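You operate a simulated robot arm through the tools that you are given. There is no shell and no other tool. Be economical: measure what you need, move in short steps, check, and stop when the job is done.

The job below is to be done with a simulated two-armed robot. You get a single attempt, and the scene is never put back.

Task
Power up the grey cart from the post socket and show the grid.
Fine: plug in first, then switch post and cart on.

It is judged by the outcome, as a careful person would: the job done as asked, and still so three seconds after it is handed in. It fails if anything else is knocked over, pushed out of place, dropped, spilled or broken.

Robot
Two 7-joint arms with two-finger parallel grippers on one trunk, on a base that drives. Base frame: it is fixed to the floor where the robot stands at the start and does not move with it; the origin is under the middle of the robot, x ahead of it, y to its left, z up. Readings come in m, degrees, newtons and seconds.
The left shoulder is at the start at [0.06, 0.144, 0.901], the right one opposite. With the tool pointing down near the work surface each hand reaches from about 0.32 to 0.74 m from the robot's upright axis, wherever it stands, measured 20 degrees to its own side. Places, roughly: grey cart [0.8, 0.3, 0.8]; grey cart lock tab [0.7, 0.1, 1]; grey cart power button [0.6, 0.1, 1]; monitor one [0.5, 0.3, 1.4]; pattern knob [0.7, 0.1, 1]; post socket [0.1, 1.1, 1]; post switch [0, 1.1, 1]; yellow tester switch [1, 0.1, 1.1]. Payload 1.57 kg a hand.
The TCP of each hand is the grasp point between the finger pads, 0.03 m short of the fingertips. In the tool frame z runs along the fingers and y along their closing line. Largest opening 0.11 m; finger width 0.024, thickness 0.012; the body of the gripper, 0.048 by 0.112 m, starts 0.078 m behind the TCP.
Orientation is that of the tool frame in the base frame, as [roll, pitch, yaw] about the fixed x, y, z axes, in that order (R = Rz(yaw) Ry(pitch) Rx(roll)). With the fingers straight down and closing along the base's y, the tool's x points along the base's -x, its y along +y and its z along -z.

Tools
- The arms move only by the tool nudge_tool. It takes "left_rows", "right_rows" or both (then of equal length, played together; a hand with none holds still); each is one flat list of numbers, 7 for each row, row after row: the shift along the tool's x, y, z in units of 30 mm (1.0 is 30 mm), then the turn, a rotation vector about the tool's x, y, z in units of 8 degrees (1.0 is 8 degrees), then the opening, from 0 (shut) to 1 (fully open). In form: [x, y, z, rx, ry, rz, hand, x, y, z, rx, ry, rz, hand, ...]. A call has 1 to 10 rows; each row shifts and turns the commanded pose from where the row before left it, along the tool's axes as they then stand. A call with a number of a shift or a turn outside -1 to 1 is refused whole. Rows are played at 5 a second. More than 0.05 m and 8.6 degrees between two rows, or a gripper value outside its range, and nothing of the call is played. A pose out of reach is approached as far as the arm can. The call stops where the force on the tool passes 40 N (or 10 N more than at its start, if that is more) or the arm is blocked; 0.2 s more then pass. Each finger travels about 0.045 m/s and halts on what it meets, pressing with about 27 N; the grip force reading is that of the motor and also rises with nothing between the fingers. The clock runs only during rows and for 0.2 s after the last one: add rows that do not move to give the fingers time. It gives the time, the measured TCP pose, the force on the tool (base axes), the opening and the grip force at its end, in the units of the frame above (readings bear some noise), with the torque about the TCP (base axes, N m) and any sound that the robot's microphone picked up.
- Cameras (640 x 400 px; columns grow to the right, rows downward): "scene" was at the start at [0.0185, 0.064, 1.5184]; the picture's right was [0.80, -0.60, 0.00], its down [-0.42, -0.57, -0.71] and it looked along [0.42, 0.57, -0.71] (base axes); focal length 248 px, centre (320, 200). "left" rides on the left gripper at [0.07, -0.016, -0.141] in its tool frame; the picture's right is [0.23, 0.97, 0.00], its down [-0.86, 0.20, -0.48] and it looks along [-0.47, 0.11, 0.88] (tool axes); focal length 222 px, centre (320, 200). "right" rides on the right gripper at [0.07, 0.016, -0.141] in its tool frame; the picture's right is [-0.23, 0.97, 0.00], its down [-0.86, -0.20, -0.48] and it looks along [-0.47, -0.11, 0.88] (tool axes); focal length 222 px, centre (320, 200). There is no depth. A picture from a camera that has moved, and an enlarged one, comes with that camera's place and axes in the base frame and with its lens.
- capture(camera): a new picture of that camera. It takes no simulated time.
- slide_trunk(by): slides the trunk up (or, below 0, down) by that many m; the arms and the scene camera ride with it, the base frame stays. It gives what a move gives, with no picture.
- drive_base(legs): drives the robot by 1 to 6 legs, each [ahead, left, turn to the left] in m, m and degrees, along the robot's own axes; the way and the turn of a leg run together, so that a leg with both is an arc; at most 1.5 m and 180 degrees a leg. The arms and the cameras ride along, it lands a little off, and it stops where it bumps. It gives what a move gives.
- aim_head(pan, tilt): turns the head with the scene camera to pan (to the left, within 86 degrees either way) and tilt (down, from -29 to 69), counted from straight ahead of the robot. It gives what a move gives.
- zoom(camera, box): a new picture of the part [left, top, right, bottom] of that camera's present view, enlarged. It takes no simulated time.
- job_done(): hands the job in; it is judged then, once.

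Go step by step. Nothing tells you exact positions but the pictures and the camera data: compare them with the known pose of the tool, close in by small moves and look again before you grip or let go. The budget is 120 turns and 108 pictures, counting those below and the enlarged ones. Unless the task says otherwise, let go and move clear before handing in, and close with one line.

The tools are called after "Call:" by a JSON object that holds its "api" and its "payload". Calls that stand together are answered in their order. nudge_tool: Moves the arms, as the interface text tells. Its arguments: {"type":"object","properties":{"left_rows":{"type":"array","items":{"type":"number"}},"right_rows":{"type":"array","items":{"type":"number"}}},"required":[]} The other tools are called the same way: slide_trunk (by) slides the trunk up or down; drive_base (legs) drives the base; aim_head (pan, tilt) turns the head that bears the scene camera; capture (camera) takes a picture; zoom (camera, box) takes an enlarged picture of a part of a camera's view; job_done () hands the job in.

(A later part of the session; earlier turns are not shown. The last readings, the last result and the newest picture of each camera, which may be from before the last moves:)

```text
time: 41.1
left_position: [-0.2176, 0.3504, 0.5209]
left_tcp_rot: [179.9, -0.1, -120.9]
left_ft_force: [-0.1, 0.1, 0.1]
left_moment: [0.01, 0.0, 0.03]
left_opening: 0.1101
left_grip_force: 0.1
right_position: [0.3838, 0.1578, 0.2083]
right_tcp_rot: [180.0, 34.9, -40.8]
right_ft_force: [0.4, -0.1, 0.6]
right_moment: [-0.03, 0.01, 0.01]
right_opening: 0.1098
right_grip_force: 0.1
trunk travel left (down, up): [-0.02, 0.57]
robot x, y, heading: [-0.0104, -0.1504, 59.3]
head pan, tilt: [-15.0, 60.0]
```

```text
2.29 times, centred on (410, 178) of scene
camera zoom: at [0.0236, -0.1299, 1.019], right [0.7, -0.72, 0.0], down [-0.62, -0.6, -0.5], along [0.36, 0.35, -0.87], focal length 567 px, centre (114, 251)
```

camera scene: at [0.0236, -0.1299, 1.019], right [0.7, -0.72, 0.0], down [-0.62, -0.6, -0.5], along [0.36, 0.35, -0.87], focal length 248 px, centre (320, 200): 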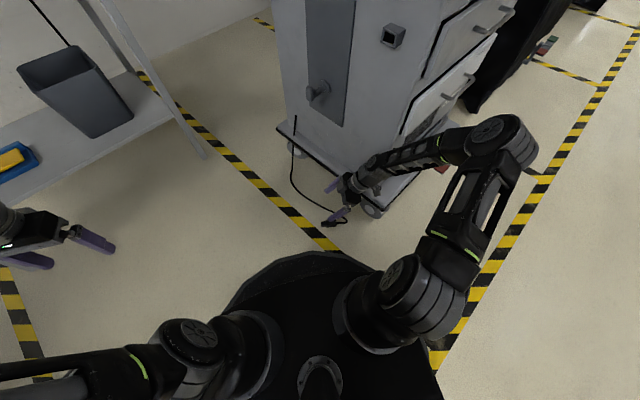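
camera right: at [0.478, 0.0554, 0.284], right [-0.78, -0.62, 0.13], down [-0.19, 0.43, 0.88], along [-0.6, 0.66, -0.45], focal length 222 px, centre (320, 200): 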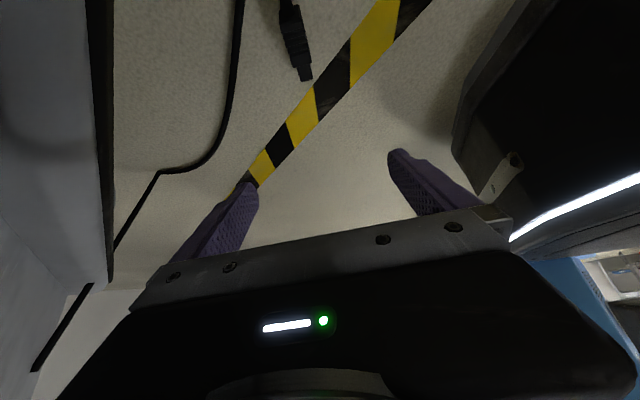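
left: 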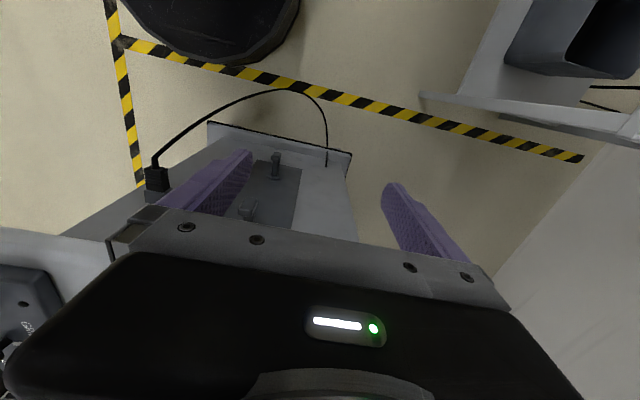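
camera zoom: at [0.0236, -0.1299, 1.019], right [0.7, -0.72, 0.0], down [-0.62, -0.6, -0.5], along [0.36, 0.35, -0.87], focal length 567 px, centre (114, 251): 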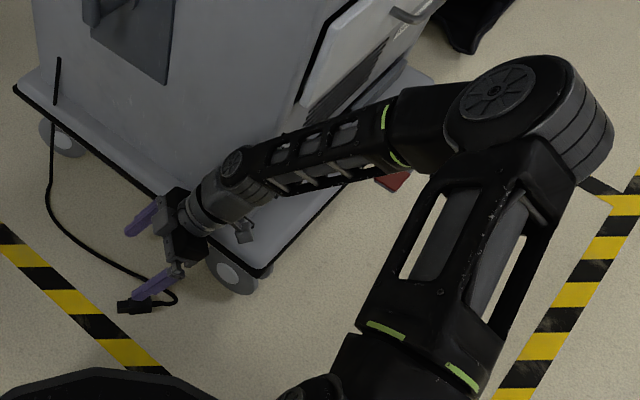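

The forearm passes close over the cart's tray corner, so I'll reduce the tilt to 20° (wrist farther from the cart) and go down most of the way, then check.

Call:
{"api": "nudge_tool", "payload": {"right_rows": [0, 0, 0, 0, 0.9375, 0, 1, 0, 0, 0, 0, 0.9375, 0, 1, 0.395, -0.017, 0.873, 0, 0, 0, 1, 0.395, -0.017, 0.873, 0, 0, 0, 1, 0.395, -0.017, 0.873, 0, 0, 0, 1]}}

Call:
{"api": "capture", "payload": {"camera": "right"}}

Call:
{"api": "zoom", "payload": {"camera": "scene", "box": [270, 90, 550, 265]}}

```text
time: 42.3
left_position: [-0.2191, 0.3501, 0.5194]
left_tcp_rot: [-180.0, 0.0, -120.9]
left_ft_force: [0.4, 0.4, 0.6]
left_moment: [-0.02, -0.04, -0.01]
left_opening: 0.11
left_grip_force: 0.0
right_position: [0.3932, 0.1544, 0.1185]
right_tcp_rot: [179.9, 20.0, -40.8]
right_ft_force: [0.4, 0.5, -1.0]
right_moment: [0.04, -0.02, 0.0]
right_opening: 0.11
right_grip_force: 0.1
trunk travel left (down, up): [-0.02, 0.57]
robot x, y, heading: [-0.0084, -0.1476, 59.2]
head pan, tilt: [-15.0, 60.0]
```

```text
71 pictures are left
camera right: at [0.4684, 0.0697, 0.2275], right [-0.8, -0.6, 0.08], down [-0.35, 0.57, 0.74], along [-0.49, 0.57, -0.67], focal length 222 px, centre (320, 200)
```

right: 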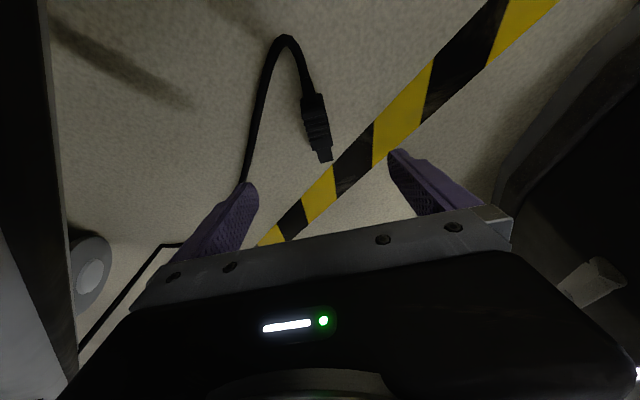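

```text
2.29 times, centred on (410, 178) of scene
camera zoom: at [0.0236, -0.1299, 1.019], right [0.7, -0.72, 0.0], down [-0.62, -0.6, -0.5], along [0.36, 0.35, -0.87], focal length 567 px, centre (114, 251)
```

zoom: 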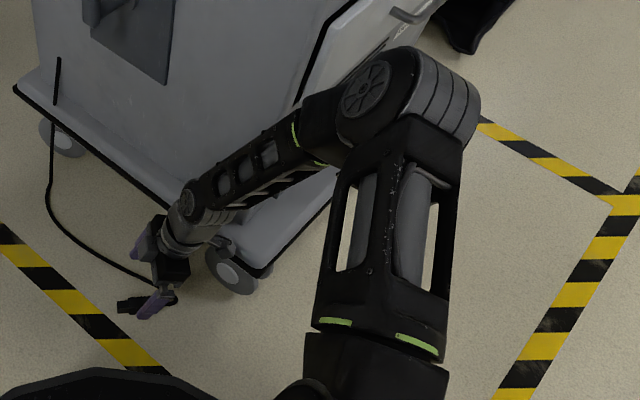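

The elbow moved well clear of the cart. I'll narrow the opening so the finger misses the cord, and go down to the plug.

Call:
{"api": "nudge_tool", "payload": {"right_rows": [0, 0, 0, 0, 0, 0, 0.6, 0, 0, 0, 0, 0, 0, 0.6, 0.377, 0, 0.84, 0, 0, 0, 0.6, 0.377, 0, 0.84, 0, 0, 0, 0.6, 0.377, 0, 0.84, 0, 0, 0, 0.6]}}

Call:
{"api": "capture", "payload": {"camera": "right"}}

```text
time: 43.5
left_position: [-0.2178, 0.3504, 0.5205]
left_tcp_rot: [180.0, 0.0, -120.9]
left_ft_force: [-0.9, -0.1, 0.7]
left_moment: [-0.01, -0.02, -0.02]
left_opening: 0.1101
left_grip_force: 0.1
right_position: [0.3962, 0.1537, 0.0369]
right_tcp_rot: [-179.9, 20.0, -40.9]
right_ft_force: [0.8, -1.7, -0.3]
right_moment: [-0.02, -0.02, 0.01]
right_opening: 0.0661
right_grip_force: 0.2
trunk travel left (down, up): [-0.02, 0.57]
robot x, y, heading: [-0.0057, -0.1451, 59.4]
head pan, tilt: [-15.0, 60.0]
```

```text
69 pictures are left
camera right: at [0.4731, 0.0674, 0.1464], right [-0.8, -0.6, 0.08], down [-0.35, 0.57, 0.74], along [-0.49, 0.57, -0.67], focal length 222 px, centre (320, 200)
```

right: 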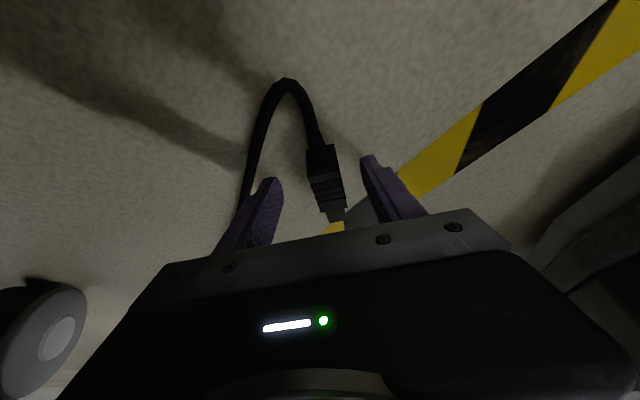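

The plug body is between the fingertips. Closing.

Call:
{"api": "nudge_tool", "payload": {"right_rows": [0, 0, 0, 0, 0, 0, 0, 0, 0, 0, 0, 0, 0, 0, 0, 0, 0, 0, 0, 0, 0, 0, 0, 0, 0, 0, 0, 0, 0, 0, 0, 0, 0, 0, 0]}}

Call:
{"api": "capture", "payload": {"camera": "right"}}

```text
time: 44.7
left_position: [-0.2178, 0.3493, 0.5198]
left_tcp_rot: [-180.0, 0.0, -120.9]
left_ft_force: [0.1, -0.5, -0.3]
left_moment: [0.02, 0.0, 0.01]
left_opening: 0.11
left_grip_force: 0.1
right_position: [0.3971, 0.1528, 0.0375]
right_tcp_rot: [180.0, 20.1, -40.8]
right_ft_force: [0.1, 0.9, -0.5]
right_moment: [0.02, -0.02, -0.01]
right_opening: 0.022
right_grip_force: 27.2
trunk travel left (down, up): [-0.02, 0.57]
robot x, y, heading: [-0.0067, -0.1514, 59.2]
head pan, tilt: [-15.0, 60.0]
```

```text
68 pictures are left
camera right: at [0.4727, 0.0674, 0.1465], right [-0.8, -0.6, 0.08], down [-0.35, 0.57, 0.74], along [-0.49, 0.57, -0.67], focal length 222 px, centre (320, 200)
```

right: 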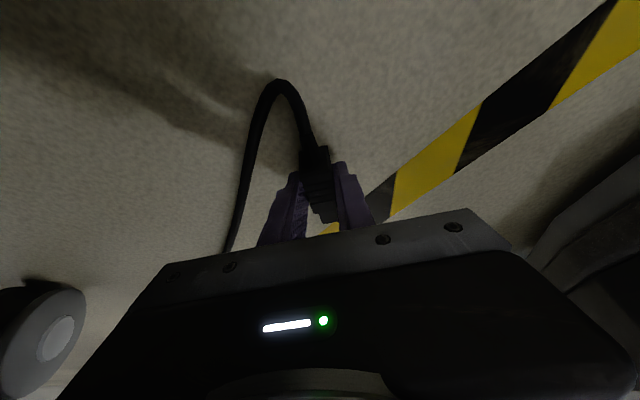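

Gripped at 22 mm (the thin side). Lift gently and check the grip and the cord.

Call:
{"api": "nudge_tool", "payload": {"right_rows": [-0.17, 0, -0.47, 0, 0, 0, 0, -0.17, 0, -0.47, 0, 0, 0, 0, -0.17, 0, -0.47, 0, 0, 0, 0, -0.17, 0, -0.47, 0, 0, 0, 0, -0.17, 0, -0.47, 0, 0, 0, 0, -0.17, 0, -0.47, 0, 0, 0, 0, -0.17, 0, -0.47, 0, 0, 0, 0, -0.17, 0, -0.47, 0, 0, 0, 0]}}

Call:
{"api": "capture", "payload": {"camera": "right"}}

Call:
{"api": "capture", "payload": {"camera": "scene"}}

```text
time: 46.5
left_position: [-0.2187, 0.3504, 0.5197]
left_tcp_rot: [180.0, 0.0, -120.9]
left_ft_force: [-0.8, -0.2, 0.8]
left_moment: [0.01, 0.02, -0.01]
left_opening: 0.1099
left_grip_force: 0.0
right_position: [0.3977, 0.1497, 0.157]
right_tcp_rot: [-180.0, 19.8, -40.8]
right_ft_force: [0.0, -0.3, -0.8]
right_moment: [0.0, -0.01, -0.01]
right_opening: 0.0219
right_grip_force: 26.9
trunk travel left (down, up): [-0.02, 0.57]
robot x, y, heading: [-0.0088, -0.1505, 59.4]
head pan, tilt: [-15.0, 60.0]
```

```text
67 pictures are left
camera right: at [0.4734, 0.065, 0.2659], right [-0.8, -0.6, 0.08], down [-0.35, 0.57, 0.74], along [-0.49, 0.56, -0.67], focal length 222 px, centre (320, 200)
```

right: 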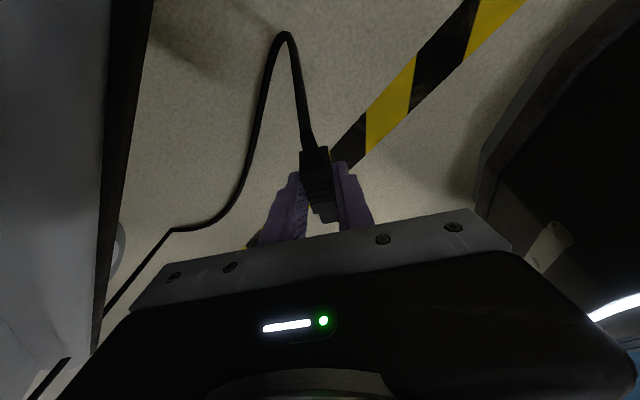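

```text
66 pictures are left
camera scene: at [0.0239, -0.1298, 1.0189], right [0.7, -0.72, 0.0], down [-0.62, -0.6, -0.5], along [0.36, 0.35, -0.87], focal length 248 px, centre (320, 200)
```

scene: 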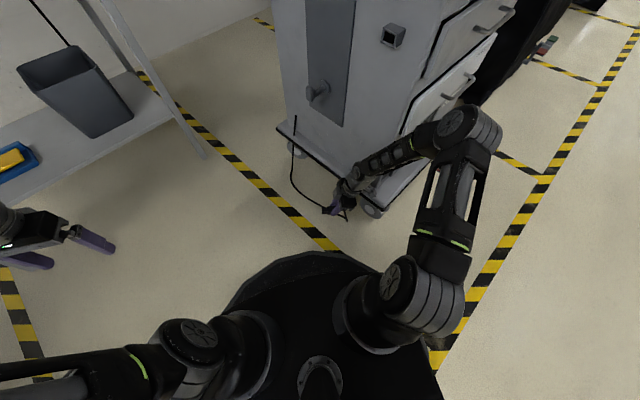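

The plug is held and the cord follows. I'll raise the trunk in small steps and watch the grip.

Call:
{"api": "slide_trunk", "payload": {"by": 0.12}}

Call:
{"api": "slide_trunk", "payload": {"by": 0.12}}

Call:
{"api": "capture", "payload": {"camera": "right"}}

Call:
{"api": "capture", "payload": {"camera": "scene"}}

```text
time: 48.0
left_position: [-0.2178, 0.3501, 0.6401]
left_tcp_rot: [179.9, 0.0, -120.9]
left_ft_force: [0.7, -0.4, -0.1]
left_moment: [-0.03, 0.0, 0.0]
left_opening: 0.11
left_grip_force: 0.0
right_position: [0.3972, 0.1504, 0.2762]
right_tcp_rot: [-180.0, 20.1, -41.0]
right_ft_force: [0.2, 0.3, -0.4]
right_moment: [0.0, -0.02, 0.01]
right_opening: 0.0223
right_grip_force: 26.9
trunk travel left (down, up): [-0.14, 0.45]
robot x, y, heading: [-0.0108, -0.1469, 59.2]
head pan, tilt: [-15.0, 60.0]
```

```text
time: 49.5
left_position: [-0.2197, 0.351, 0.761]
left_tcp_rot: [180.0, 0.0, -120.8]
left_ft_force: [-0.5, 0.4, 0.6]
left_moment: [0.02, 0.03, 0.01]
left_opening: 0.1099
left_grip_force: 0.1
right_position: [0.3975, 0.1506, 0.3964]
right_tcp_rot: [180.0, 20.0, -40.8]
right_ft_force: [-0.6, 0.1, -1.4]
right_moment: [0.03, 0.01, 0.0]
right_opening: 0.0222
right_grip_force: 27.3
trunk travel left (down, up): [-0.26, 0.33]
robot x, y, heading: [-0.0085, -0.1482, 59.0]
head pan, tilt: [-15.0, 60.0]
```

```text
65 pictures are left
camera right: at [0.4735, 0.065, 0.5056], right [-0.8, -0.6, 0.08], down [-0.35, 0.57, 0.74], along [-0.49, 0.57, -0.67], focal length 222 px, centre (320, 200)
```

right: 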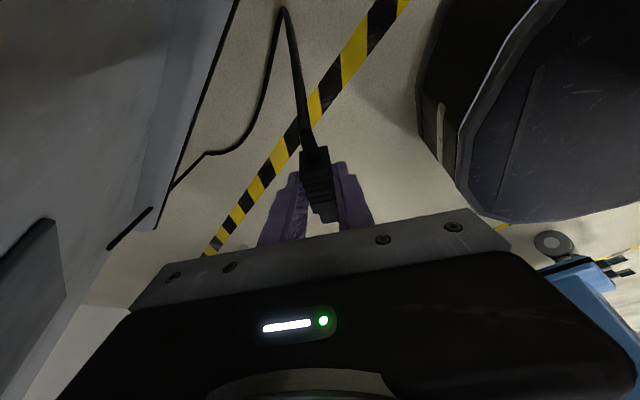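

```text
64 pictures are left
camera scene: at [0.0239, -0.1298, 1.2589], right [0.7, -0.72, 0.0], down [-0.62, -0.6, -0.5], along [0.36, 0.35, -0.87], focal length 248 px, centre (320, 200)
```

scene: 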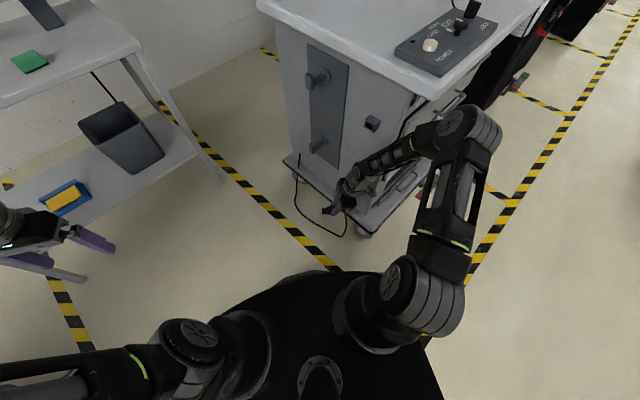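

Holding steady with slack in the cord. I'll back away from the cart, then raise the trunk the rest of the way in steps.

Call:
{"api": "drive_base", "payload": {"legs": [[-0.12, 0.12, 0]]}}

Call:
{"api": "slide_trunk", "payload": {"by": 0.16}}

Call:
{"api": "slide_trunk", "payload": {"by": 0.16}}

Call:
{"api": "capture", "payload": {"camera": "right"}}

Call:
{"api": "capture", "payload": {"camera": "scene"}}

```text
time: 51.0
left_position: [-0.3853, 0.3109, 0.7594]
left_tcp_rot: [179.9, 0.0, -120.9]
left_ft_force: [-0.5, 0.7, 0.1]
left_moment: [0.0, 0.01, -0.01]
left_opening: 0.1104
left_grip_force: 0.1
right_position: [0.2313, 0.1121, 0.398]
right_tcp_rot: [-180.0, 20.0, -40.8]
right_ft_force: [-0.4, -0.4, -0.7]
right_moment: [-0.01, -0.02, -0.03]
right_opening: 0.022
right_grip_force: 26.5
trunk travel left (down, up): [-0.26, 0.33]
robot x, y, heading: [-0.1746, -0.187, 59.4]
head pan, tilt: [-15.0, 60.0]
```

```text
time: 52.8
left_position: [-0.3835, 0.3112, 0.919]
left_tcp_rot: [180.0, 0.0, -120.8]
left_ft_force: [-0.1, 0.3, -0.2]
left_moment: [-0.02, 0.01, 0.03]
left_opening: 0.1102
left_grip_force: 0.0
right_position: [0.2317, 0.1123, 0.5558]
right_tcp_rot: [-179.9, 20.0, -40.8]
right_ft_force: [-0.2, 0.0, -0.5]
right_moment: [-0.02, -0.01, 0.02]
right_opening: 0.0219
right_grip_force: 27.4
trunk travel left (down, up): [-0.42, 0.17]
robot x, y, heading: [-0.1725, -0.1903, 59.3]
head pan, tilt: [-15.0, 60.0]
```

```text
time: 54.6
left_position: [-0.3834, 0.3118, 1.08]
left_tcp_rot: [-179.9, 0.0, -120.7]
left_ft_force: [-0.4, -0.1, 0.1]
left_moment: [0.0, 0.0, 0.0]
left_opening: 0.1102
left_grip_force: 0.1
right_position: [0.232, 0.1121, 0.7165]
right_tcp_rot: [180.0, 20.0, -40.8]
right_ft_force: [0.2, 0.5, -1.1]
right_moment: [0.0, -0.01, 0.02]
right_opening: 0.0221
right_grip_force: 27.4
trunk travel left (down, up): [-0.58, 0.01]
robot x, y, heading: [-0.1767, -0.1886, 59.0]
head pan, tilt: [-15.0, 60.0]
```

```text
63 pictures are left
camera right: at [0.3077, 0.0264, 0.8256], right [-0.8, -0.6, 0.08], down [-0.35, 0.57, 0.74], along [-0.49, 0.56, -0.67], focal length 222 px, centre (320, 200)
```

right: 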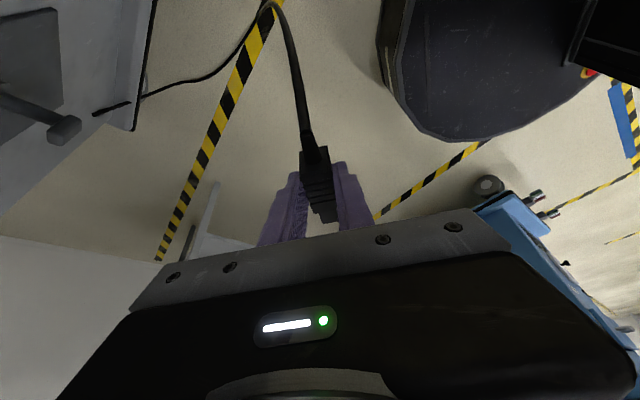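

```text
62 pictures are left
camera scene: at [-0.1419, -0.1687, 1.5789], right [0.7, -0.72, 0.0], down [-0.62, -0.6, -0.5], along [0.36, 0.35, -0.87], focal length 248 px, centre (320, 200)
```

scene: 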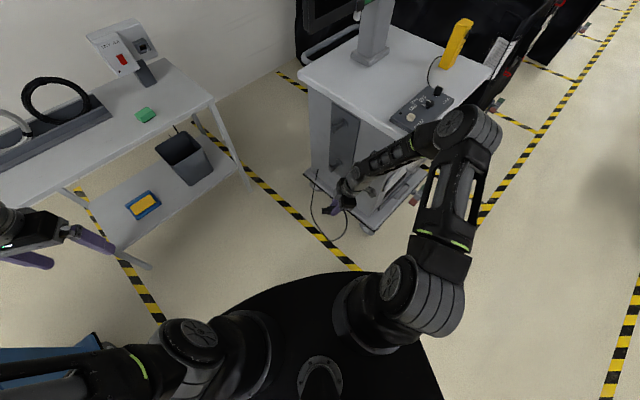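

The cord pays out with slack. Now lift the hand by arm to about z = 1.02.

Call:
{"api": "nudge_tool", "payload": {"right_rows": [-0.342, 0, -0.94, 0, 0, 0, 0, -0.342, 0, -0.94, 0, 0, 0, 0, -0.342, 0, -0.94, 0, 0, 0, 0, -0.342, 0, -0.94, 0, 0, 0, 0, -0.342, 0, -0.94, 0, 0, 0, 0, -0.342, 0, -0.94, 0, 0, 0, 0, -0.342, 0, -0.94, 0, 0, 0, 0, -0.342, 0, -0.94, 0, 0, 0, 0, -0.342, 0, -0.94, 0, 0, 0, 0, -0.342, 0, -0.94, 0, 0, 0, 0]}}

Call:
{"api": "nudge_tool", "payload": {"right_rows": [0, 0, 0, -0.881, 0, 0.321, 0, 0, 0, 0, -0.881, 0, 0.321, 0, 0, 0, 0, -0.881, 0, 0.321, 0, 0, 0, 0, -0.881, 0, 0.321, 0, 0, 0, 0, -0.881, 0, 0.321, 0, 0, 0, 0, -0.881, 0, 0.321, 0]}}

Call:
{"api": "capture", "payload": {"camera": "right"}}

Call:
{"api": "capture", "payload": {"camera": "scene"}}

```text
time: 56.8
left_position: [-0.3844, 0.3114, 1.0799]
left_tcp_rot: [-180.0, -0.1, -120.8]
left_ft_force: [-0.3, -0.6, 0.0]
left_moment: [-0.01, 0.03, 0.05]
left_opening: 0.1099
left_grip_force: 0.0
right_position: [0.2318, 0.1109, 1.0162]
right_tcp_rot: [-180.0, 20.0, -40.9]
right_ft_force: [-0.5, -0.2, -1.0]
right_moment: [0.01, -0.02, 0.0]
right_opening: 0.0223
right_grip_force: 27.1
trunk travel left (down, up): [-0.58, 0.01]
robot x, y, heading: [-0.1729, -0.1862, 59.5]
head pan, tilt: [-15.0, 60.0]
```

```text
time: 58.2
left_position: [-0.3845, 0.3117, 1.0808]
left_tcp_rot: [-180.0, 0.0, -120.9]
left_ft_force: [0.0, 0.5, -0.1]
left_moment: [-0.02, 0.01, 0.0]
left_opening: 0.1101
left_grip_force: 0.2
right_position: [0.2318, 0.1125, 1.0174]
right_tcp_rot: [156.2, 18.4, -48.7]
right_ft_force: [0.6, -0.6, 0.0]
right_moment: [0.01, -0.04, -0.03]
right_opening: 0.022
right_grip_force: 27.6
right hand out of reach, approached as far as the arm can: row 4, 5, 6
trunk travel left (down, up): [-0.58, 0.01]
robot x, y, heading: [-0.1721, -0.1897, 59.2]
head pan, tilt: [-15.0, 60.0]
```

```text
61 pictures are left
camera right: at [0.336, 0.0588, 1.1239], right [-0.73, -0.52, 0.45], down [-0.18, 0.77, 0.61], along [-0.66, 0.37, -0.66], focal length 222 px, centre (320, 200)
```

right: 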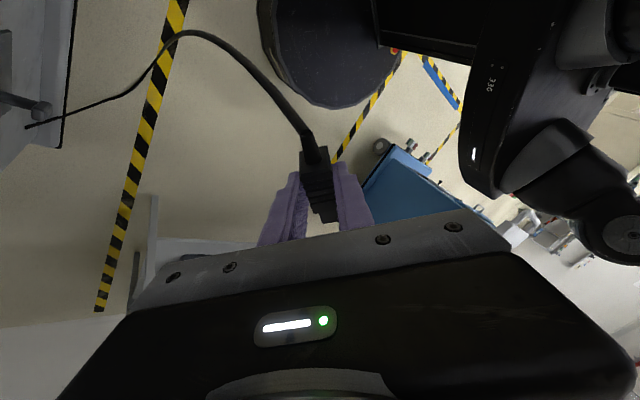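

```text
60 pictures are left
camera scene: at [-0.1421, -0.169, 1.579], right [0.7, -0.72, 0.0], down [-0.62, -0.6, -0.5], along [0.36, 0.35, -0.87], focal length 248 px, centre (320, 200)
```

scene: 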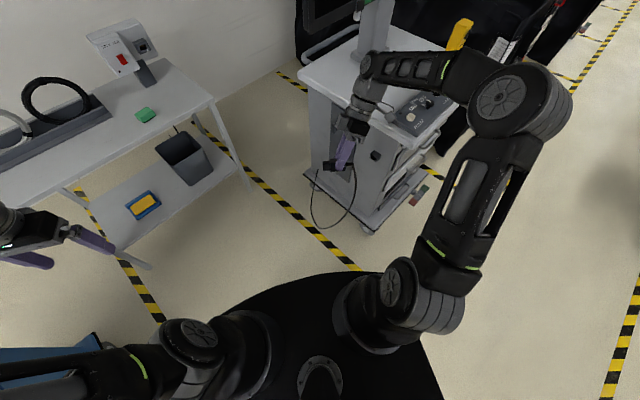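

The wrist hit its limit for rolling in this yaw. I'll first swing the hand's yaw back so the plug points straight ahead of the robot, then roll.

Call:
{"api": "nudge_tool", "payload": {"right_rows": [0, 0, 0, 0.316, -0.383, 0.868, 0, 0, 0, 0, 0.316, -0.383, 0.868, 0, 0, 0, 0, 0.316, -0.383, 0.868, 0, 0, 0, 0, 0.316, -0.383, 0.868, 0, 0, 0, 0, 0.316, -0.383, 0.868, 0, 0, 0, 0, 0.316, -0.383, 0.868, 0, 0, 0, 0, 0.316, -0.383, 0.868, 0, 0, 0, 0, 0.316, -0.383, 0.868, 0, 0, 0, 0, 0.316, -0.383, 0.868, 0, 0, 0, 0, 0.316, -0.383, 0.868, 0]}}

Call:
{"api": "nudge_tool", "payload": {"right_rows": [0, 0, 0, -0.881, 0, 0.321, 0, 0, 0, 0, -0.881, 0, 0.321, 0, 0, 0, 0, -0.881, 0, 0.321, 0, 0, 0, 0, -0.881, 0, 0.321, 0, 0, 0, 0, -0.881, 0, 0.321, 0]}}

Call:
{"api": "capture", "payload": {"camera": "scene"}}

```text
time: 60.4
left_position: [-0.3852, 0.3107, 1.0798]
left_tcp_rot: [-180.0, 0.0, -120.9]
left_ft_force: [0.3, 0.5, 0.0]
left_moment: [-0.03, 0.02, 0.0]
left_opening: 0.1101
left_grip_force: 0.1
right_position: [0.2311, 0.1122, 1.0162]
right_tcp_rot: [156.2, 18.5, -128.9]
right_ft_force: [0.8, -0.6, -0.3]
right_moment: [0.01, -0.02, -0.03]
right_opening: 0.0221
right_grip_force: 27.4
trunk travel left (down, up): [-0.58, 0.01]
robot x, y, heading: [-0.176, -0.1865, 59.1]
head pan, tilt: [-15.0, 60.0]
```

```text
time: 61.6
left_position: [-0.3826, 0.3113, 1.0798]
left_tcp_rot: [179.9, -0.1, -120.8]
left_ft_force: [0.1, 0.3, 0.2]
left_moment: [0.01, 0.02, 0.01]
left_opening: 0.11
left_grip_force: 0.1
right_position: [0.2314, 0.1114, 1.0171]
right_tcp_rot: [118.3, 9.9, -138.4]
right_ft_force: [0.5, 0.5, -0.6]
right_moment: [0.0, 0.01, -0.01]
right_opening: 0.0221
right_grip_force: 26.9
trunk travel left (down, up): [-0.58, 0.01]
robot x, y, heading: [-0.1759, -0.187, 59.3]
head pan, tilt: [-15.0, 60.0]
```

```text
59 pictures are left
camera scene: at [-0.1412, -0.1688, 1.579], right [0.7, -0.72, 0.0], down [-0.62, -0.6, -0.5], along [0.36, 0.35, -0.87], focal length 248 px, centre (320, 200)
```

scene: 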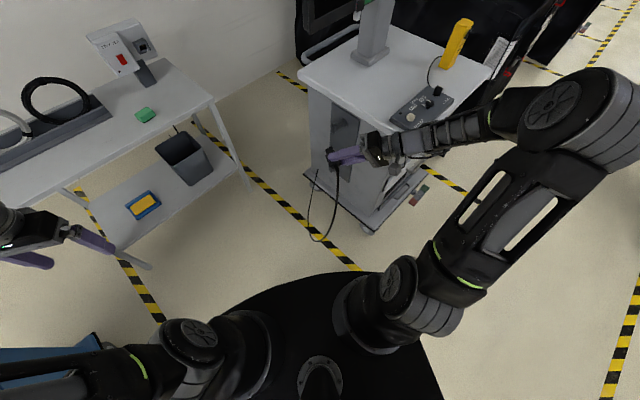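

Rolling works here. Finish the roll to make the closing line vertical.

Call:
{"api": "nudge_tool", "payload": {"right_rows": [0, 0, 0, -0.837, 0, 0.305, 0, 0, 0, 0, -0.837, 0, 0.305, 0, 0, 0, 0, -0.837, 0, 0.305, 0, 0, 0, 0, -0.837, 0, 0.305, 0]}}

Call:
{"api": "capture", "payload": {"camera": "right"}}

Call:
{"api": "capture", "payload": {"camera": "scene"}}

Call:
{"api": "zoom", "payload": {"camera": "scene", "box": [70, 10, 170, 90]}}

```text
time: 62.6
left_position: [-0.3844, 0.312, 1.0795]
left_tcp_rot: [-180.0, 0.0, -120.8]
left_ft_force: [-0.2, -0.2, -0.2]
left_moment: [0.02, 0.02, 0.02]
left_opening: 0.1102
left_grip_force: 0.1
right_position: [0.2313, 0.1115, 1.0175]
right_tcp_rot: [91.2, 0.5, -140.9]
right_ft_force: [0.1, -1.4, -1.1]
right_moment: [0.0, 0.0, -0.01]
right_opening: 0.022
right_grip_force: 27.0
trunk travel left (down, up): [-0.58, 0.01]
robot x, y, heading: [-0.1758, -0.1867, 59.3]
head pan, tilt: [-15.0, 60.0]
```

```text
58 pictures are left
camera right: at [0.267, -0.0402, 1.0363], right [0.16, 0.15, 0.98], down [0.97, 0.17, -0.18], along [-0.19, 0.97, -0.12], focal length 222 px, centre (320, 200)
```

right: 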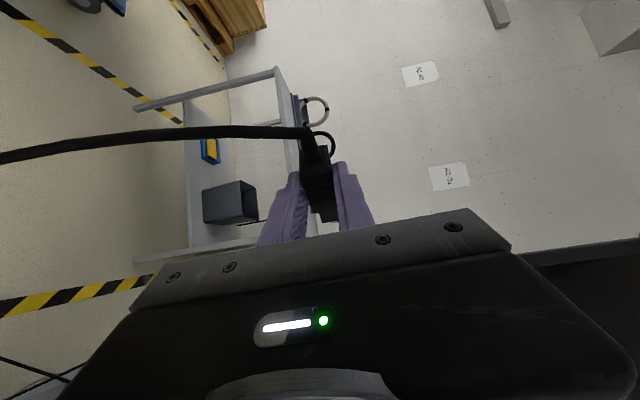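

```text
57 pictures are left
camera scene: at [-0.1415, -0.1688, 1.579], right [0.7, -0.72, 0.0], down [-0.62, -0.6, -0.5], along [0.36, 0.35, -0.87], focal length 248 px, centre (320, 200)
```

scene: 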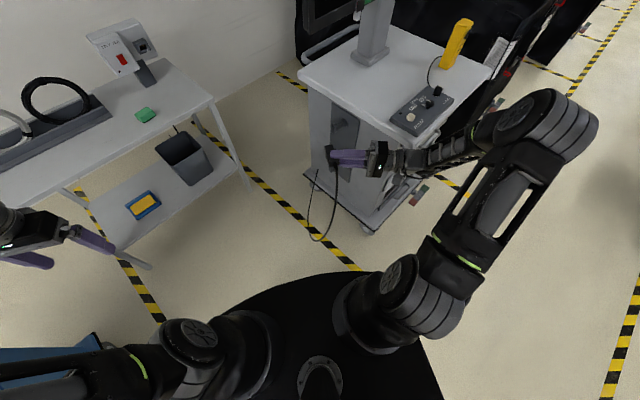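

```text
5.00 times, centred on (120, 50) of scene
camera zoom: at [-0.1415, -0.1688, 1.579], right [0.7, -0.72, 0.0], down [-0.62, -0.6, -0.5], along [0.36, 0.35, -0.87], focal length 1240 px, centre (1320, 950)
```

zoom: 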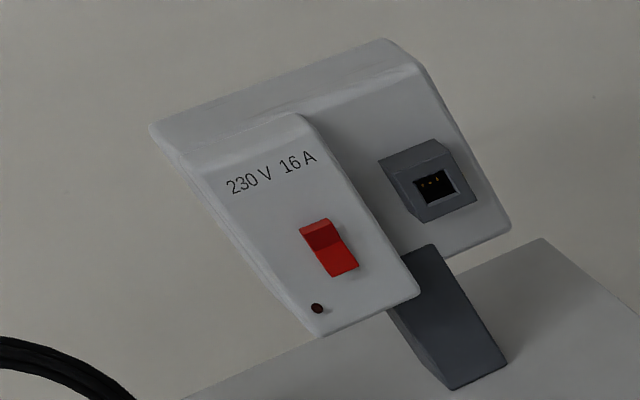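

Now the hand is level: fingers point left, plug points along the robot's heading. I'll turn to face the bench and drive up, stopping short of the post.

Call:
{"api": "drive_base", "payload": {"legs": [[0, 0, 30.7], [0.3, -0.08, 0]]}}

Call:
{"api": "aim_head", "payload": {"pan": -10, "tilt": 40}}

Call:
{"api": "capture", "payload": {"camera": "scene"}}

Call:
{"api": "capture", "payload": {"camera": "right"}}

```text
time: 65.8
left_position: [-0.5618, 0.343, 1.0798]
left_tcp_rot: [-179.5, 0.5, -90.3]
left_ft_force: [-0.1, 0.6, -0.1]
left_moment: [0.01, -0.01, 0.0]
left_opening: 0.1103
left_grip_force: 0.0
right_position: [0.0713, 0.4754, 1.0149]
right_tcp_rot: [91.3, -1.1, -110.8]
right_ft_force: [0.0, 0.4, -0.5]
right_moment: [-0.01, -0.04, 0.01]
right_opening: 0.0221
right_grip_force: 26.9
trunk travel left (down, up): [-0.58, 0.01]
robot x, y, heading: [-0.1171, 0.0265, 89.8]
head pan, tilt: [-15.0, 60.0]
stopped in leg 2: the robot was blocked; the commanded pose is now the measured one
```

```text
time: 66.7
left_position: [-0.5619, 0.3404, 1.0803]
left_tcp_rot: [-179.6, 0.5, -90.1]
left_ft_force: [0.4, -0.2, 0.7]
left_moment: [-0.01, 0.0, 0.05]
left_opening: 0.1101
left_grip_force: 0.2
right_position: [0.0692, 0.4754, 1.0164]
right_tcp_rot: [91.3, -1.1, -110.6]
right_ft_force: [-0.9, 1.0, -1.0]
right_moment: [-0.02, -0.02, -0.01]
right_opening: 0.022
right_grip_force: 27.0
trunk travel left (down, up): [-0.58, 0.01]
robot x, y, heading: [-0.1192, 0.0283, 89.8]
head pan, tilt: [-10.0, 40.0]
```

```text
55 pictures are left
camera scene: at [-0.1149, 0.0642, 1.6062], right [0.98, -0.18, 0.01], down [-0.11, -0.62, -0.77], along [0.14, 0.76, -0.63], focal length 248 px, centre (320, 200)
```

scene: 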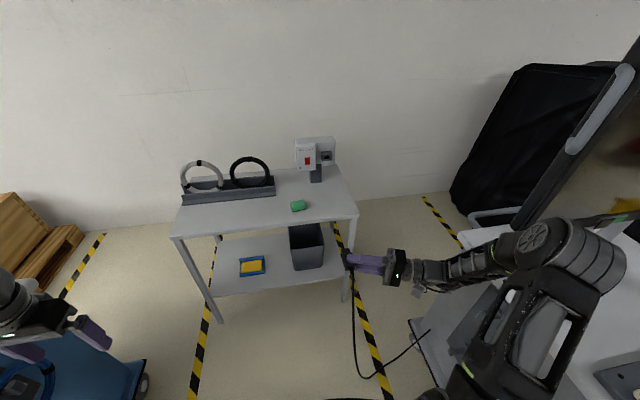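

```text
54 pictures are left
camera right: at [0.1781, 0.3617, 1.0364], right [0.07, 0.24, 0.97], down [0.75, 0.63, -0.2], along [-0.66, 0.74, -0.14], focal length 222 px, centre (320, 200)
```

right: 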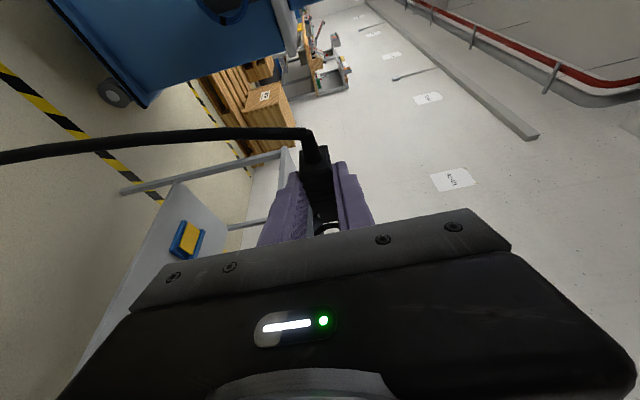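

The base stopped early and is tilted slightly; something blocked it. I'll look around before moving.

Call:
{"api": "aim_head", "payload": {"pan": -55, "tilt": 50}}

Call:
{"api": "capture", "payload": {"camera": "scene"}}

Call:
{"api": "aim_head", "payload": {"pan": 50, "tilt": 60}}

Call:
{"api": "capture", "payload": {"camera": "scene"}}

```text
time: 67.8
left_position: [-0.5616, 0.34, 1.0797]
left_tcp_rot: [-179.6, 0.6, -90.2]
left_ft_force: [-0.2, 0.1, -0.6]
left_moment: [0.0, 0.02, 0.01]
left_opening: 0.11
left_grip_force: 0.0
right_position: [0.0693, 0.4747, 1.0161]
right_tcp_rot: [91.2, -1.0, -110.4]
right_ft_force: [-0.7, 0.7, -0.4]
right_moment: [0.02, -0.02, 0.01]
right_opening: 0.022
right_grip_force: 26.8
trunk travel left (down, up): [-0.58, 0.01]
robot x, y, heading: [-0.12, 0.0306, 90.1]
head pan, tilt: [-55.0, 50.0]
```

```text
53 pictures are left
camera scene: at [-0.0665, 0.0246, 1.592], right [0.57, -0.82, -0.01], down [-0.62, -0.43, -0.65], along [0.53, 0.38, -0.76], focal length 248 px, centre (320, 200)
```

scene: 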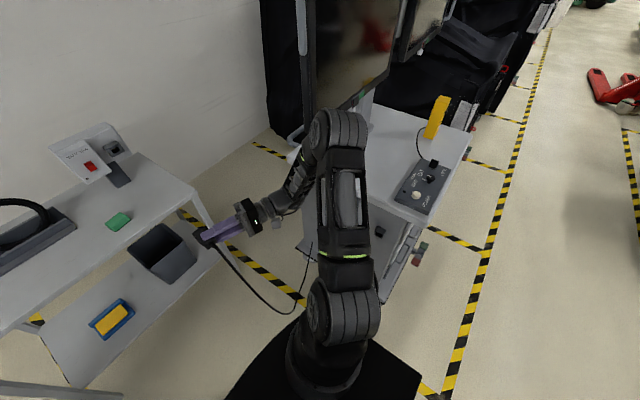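

```text
time: 69.6
left_position: [-0.5614, 0.3405, 1.0795]
left_tcp_rot: [-179.5, 0.7, -90.0]
left_ft_force: [0.3, 0.5, 0.3]
left_moment: [-0.03, 0.01, 0.03]
left_opening: 0.1101
left_grip_force: 0.0
right_position: [0.0694, 0.476, 1.0161]
right_tcp_rot: [91.2, -1.0, -110.5]
right_ft_force: [-0.2, 0.0, -0.8]
right_moment: [0.0, -0.02, 0.01]
right_opening: 0.0217
right_grip_force: 27.0
trunk travel left (down, up): [-0.58, 0.01]
robot x, y, heading: [-0.1174, 0.0306, 89.8]
head pan, tilt: [50.0, 60.0]
```

```text
52 pictures are left
camera scene: at [-0.1805, 0.0239, 1.5785], right [0.65, 0.76, 0.01], down [0.67, -0.55, -0.5], along [-0.38, 0.33, -0.86], focal length 248 px, centre (320, 200)
```

scene: 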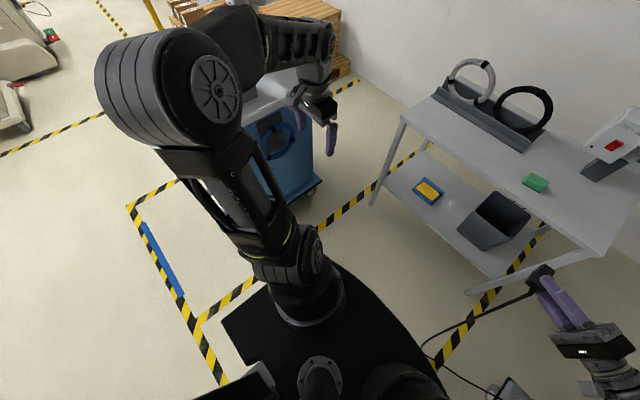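

Call:
{"api": "aim_head", "payload": {"pan": -40, "tilt": 60}}

Call:
{"api": "capture", "payload": {"camera": "scene"}}

Call:
{"api": "zoom", "payload": {"camera": "scene", "box": [270, 0, 470, 125]}}

```text
time: 71.3
left_position: [-0.5614, 0.3404, 1.0802]
left_tcp_rot: [-179.6, 0.6, -90.1]
left_ft_force: [0.0, 0.0, 0.6]
left_moment: [0.0, -0.02, 0.0]
left_opening: 0.1102
left_grip_force: 0.0
right_position: [0.0688, 0.4743, 1.0151]
right_tcp_rot: [91.2, -1.1, -110.5]
right_ft_force: [-0.4, 0.7, -0.5]
right_moment: [-0.01, -0.02, 0.02]
right_opening: 0.0224
right_grip_force: 27.1
trunk travel left (down, up): [-0.58, 0.01]
robot x, y, heading: [-0.1206, 0.0307, 89.8]
head pan, tilt: [-40.0, 60.0]
```

```text
51 pictures are left
camera scene: at [-0.0867, 0.032, 1.5793], right [0.76, -0.64, 0.0], down [-0.55, -0.66, -0.51], along [0.33, 0.39, -0.86], focal length 248 px, centre (320, 200)
```

scene: 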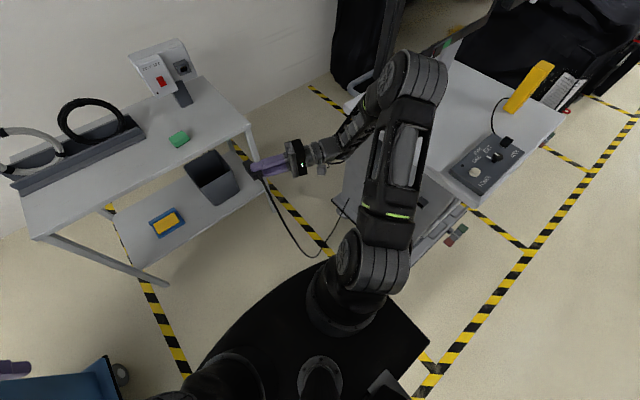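

```text
3.20 times, centred on (370, 62) of scene
camera zoom: at [-0.0867, 0.032, 1.5793], right [0.76, -0.64, 0.0], down [-0.55, -0.66, -0.51], along [0.33, 0.39, -0.86], focal length 794 px, centre (160, 640)
```

zoom: 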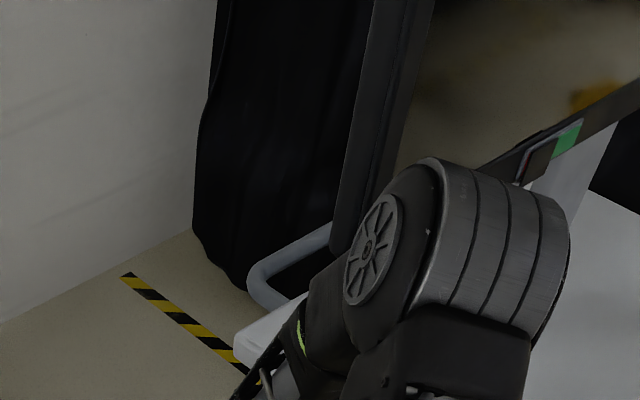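

The right elbow is most likely touching the monitor's corner. I'll back straight off and check that the tilt disappears.

Call:
{"api": "drive_base", "payload": {"legs": [[-0.1, 0, 0]]}}

Call:
{"api": "capture", "payload": {"camera": "scene"}}

```text
time: 72.4
left_position: [-0.5552, 0.2533, 1.08]
left_tcp_rot: [180.0, 0.0, -90.1]
left_ft_force: [0.1, -0.3, -0.6]
left_moment: [0.04, 0.05, -0.02]
left_opening: 0.1099
left_grip_force: 0.1
right_position: [0.0775, 0.3887, 1.0095]
right_tcp_rot: [91.0, -1.7, -110.5]
right_ft_force: [-0.5, 0.2, -0.9]
right_moment: [0.02, -0.03, 0.0]
right_opening: 0.0222
right_grip_force: 26.5
trunk travel left (down, up): [-0.58, 0.01]
robot x, y, heading: [-0.1166, -0.0682, 89.8]
head pan, tilt: [-40.0, 60.0]
```

```text
49 pictures are left
camera scene: at [-0.0757, -0.0499, 1.579], right [0.76, -0.65, 0.0], down [-0.56, -0.66, -0.5], along [0.32, 0.38, -0.87], focal length 248 px, centre (320, 200)
```

scene: 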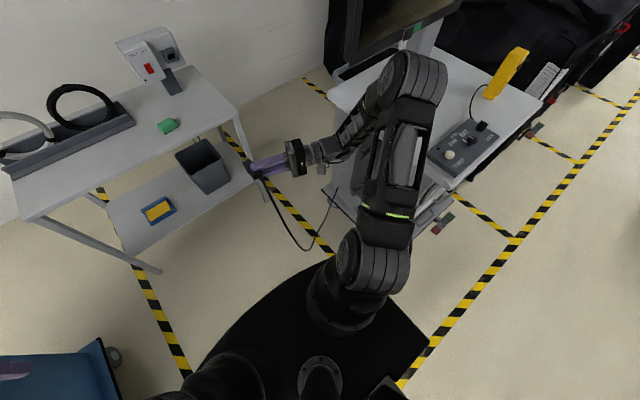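

Backing off removed the tilt. I'll tuck the left arm in, shift the base left away from the monitor, and test stretching the right arm forward-right from there.

Call:
{"api": "nudge_tool", "payload": {"left_rows": [0, -1, 0, 0, 0, 0, 0.5, 0, -1, 0, 0, 0, 0, 0.5, 0, -1, 0, 0, 0, 0, 0.5, 0, -1, 0, 0, 0, 0, 0.5, 0, -1, 0, 0, 0, 0, 0.5]}}

Call:
{"api": "drive_base", "payload": {"legs": [[0, 0.15, 0]]}}

Call:
{"api": "capture", "payload": {"camera": "scene"}}

```text
time: 73.6
left_position: [-0.4036, 0.2562, 1.0779]
left_tcp_rot: [179.9, -0.1, -89.9]
left_ft_force: [-0.1, 1.0, 0.0]
left_moment: [-0.02, -0.01, -0.01]
left_opening: 0.055
left_grip_force: 0.0
right_position: [0.0767, 0.3887, 1.0099]
right_tcp_rot: [91.1, -1.7, -110.6]
right_ft_force: [0.1, 0.6, -0.5]
right_moment: [-0.03, -0.05, 0.02]
right_opening: 0.0222
right_grip_force: 26.9
trunk travel left (down, up): [-0.58, 0.01]
robot x, y, heading: [-0.117, -0.069, 89.9]
head pan, tilt: [-40.0, 60.0]
```

```text
time: 75.0
left_position: [-0.552, 0.2595, 1.0763]
left_tcp_rot: [-179.9, -0.1, -90.4]
left_ft_force: [-0.2, 0.0, -0.4]
left_moment: [-0.01, -0.03, -0.01]
left_opening: 0.0549
left_grip_force: 0.1
right_position: [-0.0699, 0.3884, 1.0089]
right_tcp_rot: [91.2, -1.5, -110.9]
right_ft_force: [-0.5, -0.5, -1.2]
right_moment: [-0.03, 0.01, -0.01]
right_opening: 0.0224
right_grip_force: 27.0
trunk travel left (down, up): [-0.58, 0.01]
robot x, y, heading: [-0.2628, -0.0702, 89.3]
head pan, tilt: [-40.0, 60.0]
```

```text
48 pictures are left
camera scene: at [-0.2255, -0.0476, 1.579], right [0.76, -0.65, 0.0], down [-0.56, -0.66, -0.5], along [0.33, 0.38, -0.87], focal length 248 px, centre (320, 200)
```

scene: 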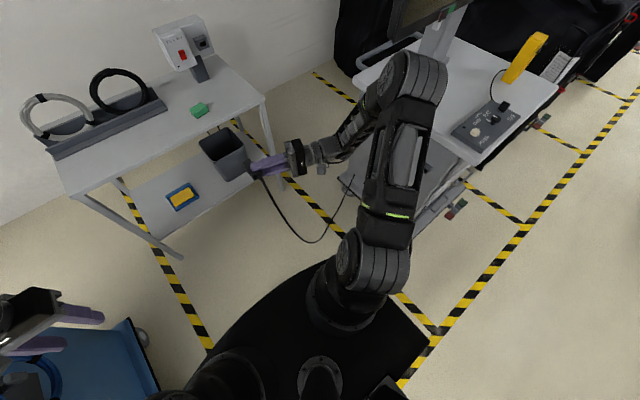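

Clearances look good here. Test the arm stretch (0.2 m forward, 0.18 m right).

Call:
{"api": "nudge_tool", "payload": {"right_rows": [-0.926, 0, -0.348, 0, 0, 0, 0, -0.926, 0, -0.348, 0, 0, 0, 0, -0.926, 0, -0.348, 0, 0, 0, 0, -0.926, 0, -0.348, 0, 0, 0, 0, -0.926, 0, -0.348, 0, 0, 0, 0, -0.926, 0, -0.348, 0, 0, 0, 0, -0.926, 0, -0.348, 0, 0, 0, 0, -0.926, 0, -0.348, 0, 0, 0, 0, -0.926, 0, -0.348, 0, 0, 0, 0]}}

Call:
{"api": "capture", "payload": {"camera": "scene"}}

```text
time: 77.0
left_position: [-0.5497, 0.2592, 1.0765]
left_tcp_rot: [-180.0, 0.0, -90.3]
left_ft_force: [0.2, -0.3, 0.0]
left_moment: [0.03, 0.01, 0.0]
left_opening: 0.0548
left_grip_force: 0.0
right_position: [0.069, 0.5435, 1.0048]
right_tcp_rot: [91.1, -1.7, -110.9]
right_ft_force: [0.5, 0.2, -0.7]
right_moment: [-0.02, 0.0, 0.01]
right_opening: 0.0219
right_grip_force: 26.8
right hand out of reach, approached as far as the arm can: row 8, 9
trunk travel left (down, up): [-0.58, 0.01]
robot x, y, heading: [-0.2672, -0.0667, 89.6]
head pan, tilt: [-40.0, 60.0]
```

```text
47 pictures are left
camera scene: at [-0.2231, -0.0474, 1.5789], right [0.76, -0.65, 0.0], down [-0.56, -0.66, -0.5], along [0.32, 0.38, -0.87], focal length 248 px, centre (320, 200)
```

scene: 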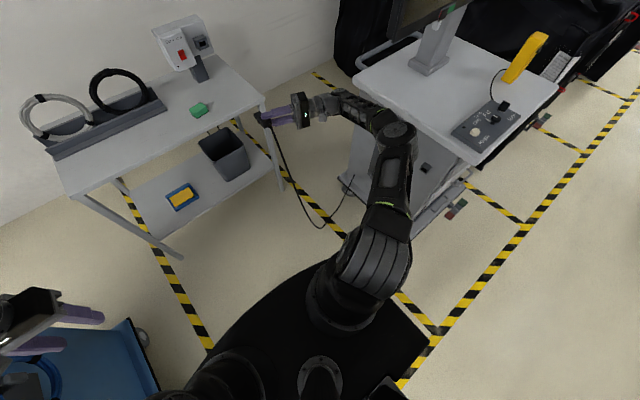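

The arm reaches 0.61 m ahead, 0.34 m right with a low, stretched elbow — away from the monitor. Now drive straight ahead in two legs toward the bench.

Call:
{"api": "drive_base", "payload": {"legs": [[0.18, 0, 0]]}}

Call:
{"api": "drive_base", "payload": {"legs": [[0.16, 0, 0]]}}

Call:
{"api": "aim_head", "payload": {"pan": -30, "tilt": 45}}

Call:
{"api": "capture", "payload": {"camera": "scene"}}

Call:
{"api": "capture", "payload": {"camera": "right"}}

```text
time: 78.4
left_position: [-0.549, 0.4313, 1.0768]
left_tcp_rot: [-180.0, -0.1, -90.4]
left_ft_force: [0.1, 1.2, -0.9]
left_moment: [-0.04, -0.02, -0.01]
left_opening: 0.0548
left_grip_force: 0.0
right_position: [0.07, 0.716, 1.0044]
right_tcp_rot: [91.1, -1.8, -110.8]
right_ft_force: [0.4, 0.9, -0.7]
right_moment: [-0.03, 0.03, 0.01]
right_opening: 0.0221
right_grip_force: 26.9
trunk travel left (down, up): [-0.58, 0.01]
robot x, y, heading: [-0.2664, 0.106, 89.2]
head pan, tilt: [-40.0, 60.0]
```

```text
time: 79.9
left_position: [-0.5495, 0.5921, 1.077]
left_tcp_rot: [179.9, -0.1, -90.1]
left_ft_force: [0.1, 0.4, 0.8]
left_moment: [-0.03, -0.02, -0.01]
left_opening: 0.0547
left_grip_force: 0.1
right_position: [0.0675, 0.8797, 1.005]
right_tcp_rot: [91.1, -1.7, -110.6]
right_ft_force: [-0.5, -1.2, -0.8]
right_moment: [0.0, 0.0, 0.0]
right_opening: 0.0222
right_grip_force: 26.9
trunk travel left (down, up): [-0.58, 0.01]
robot x, y, heading: [-0.2641, 0.2652, 89.7]
head pan, tilt: [-40.0, 60.0]
```

```text
time: 80.6
left_position: [-0.5494, 0.592, 1.0768]
left_tcp_rot: [-179.9, -0.1, -90.1]
left_ft_force: [-0.2, -0.3, 0.0]
left_moment: [0.03, -0.02, -0.03]
left_opening: 0.0548
left_grip_force: 0.1
right_position: [0.068, 0.8799, 1.0046]
right_tcp_rot: [91.2, -1.7, -110.6]
right_ft_force: [-0.5, 0.4, -0.5]
right_moment: [0.02, -0.01, 0.02]
right_opening: 0.0225
right_grip_force: 27.2
trunk travel left (down, up): [-0.58, 0.01]
robot x, y, heading: [-0.2644, 0.2665, 90.0]
head pan, tilt: [-30.0, 45.0]
```

```text
46 pictures are left
camera scene: at [-0.2234, 0.3063, 1.5984], right [0.86, -0.5, 0.0], down [-0.36, -0.61, -0.71], along [0.36, 0.61, -0.71], focal length 248 px, centre (320, 200)
```

scene: 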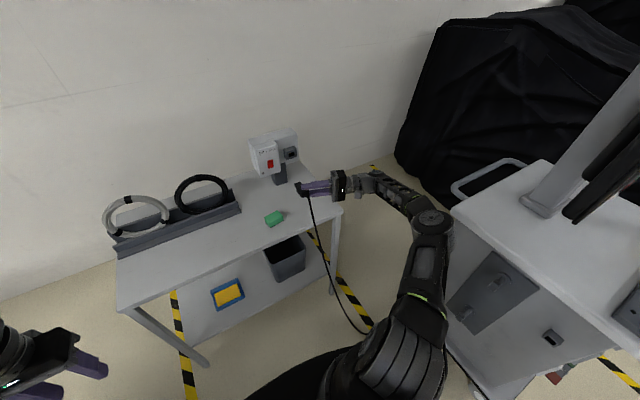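

```text
45 pictures are left
camera right: at [0.176, 0.7653, 1.0267], right [0.07, 0.25, 0.97], down [0.75, 0.63, -0.21], along [-0.66, 0.74, -0.14], focal length 222 px, centre (320, 200)
```

right: 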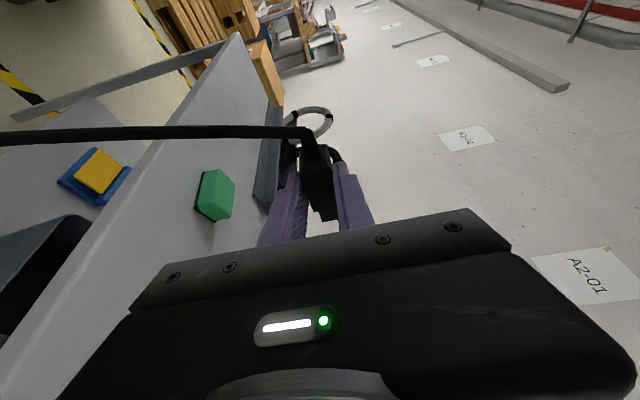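

Good position over the bench. Zoom on the plug and socket.

Call:
{"api": "zoom", "payload": {"camera": "scene", "box": [240, 115, 352, 215]}}

```text
4.00 times, centred on (296, 165) of scene
camera zoom: at [-0.2234, 0.3063, 1.5984], right [0.86, -0.5, 0.0], down [-0.36, -0.61, -0.71], along [0.36, 0.61, -0.71], focal length 992 px, centre (416, 340)
```

zoom: 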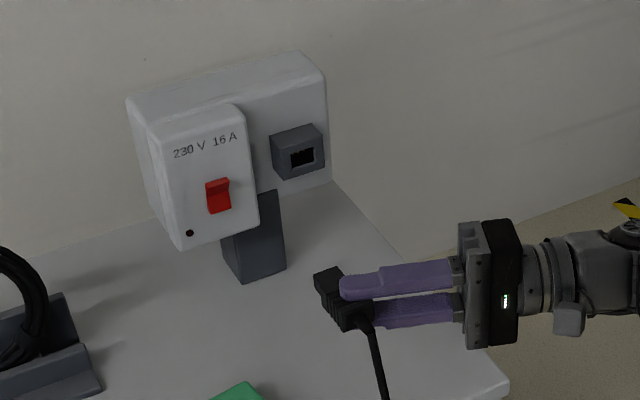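

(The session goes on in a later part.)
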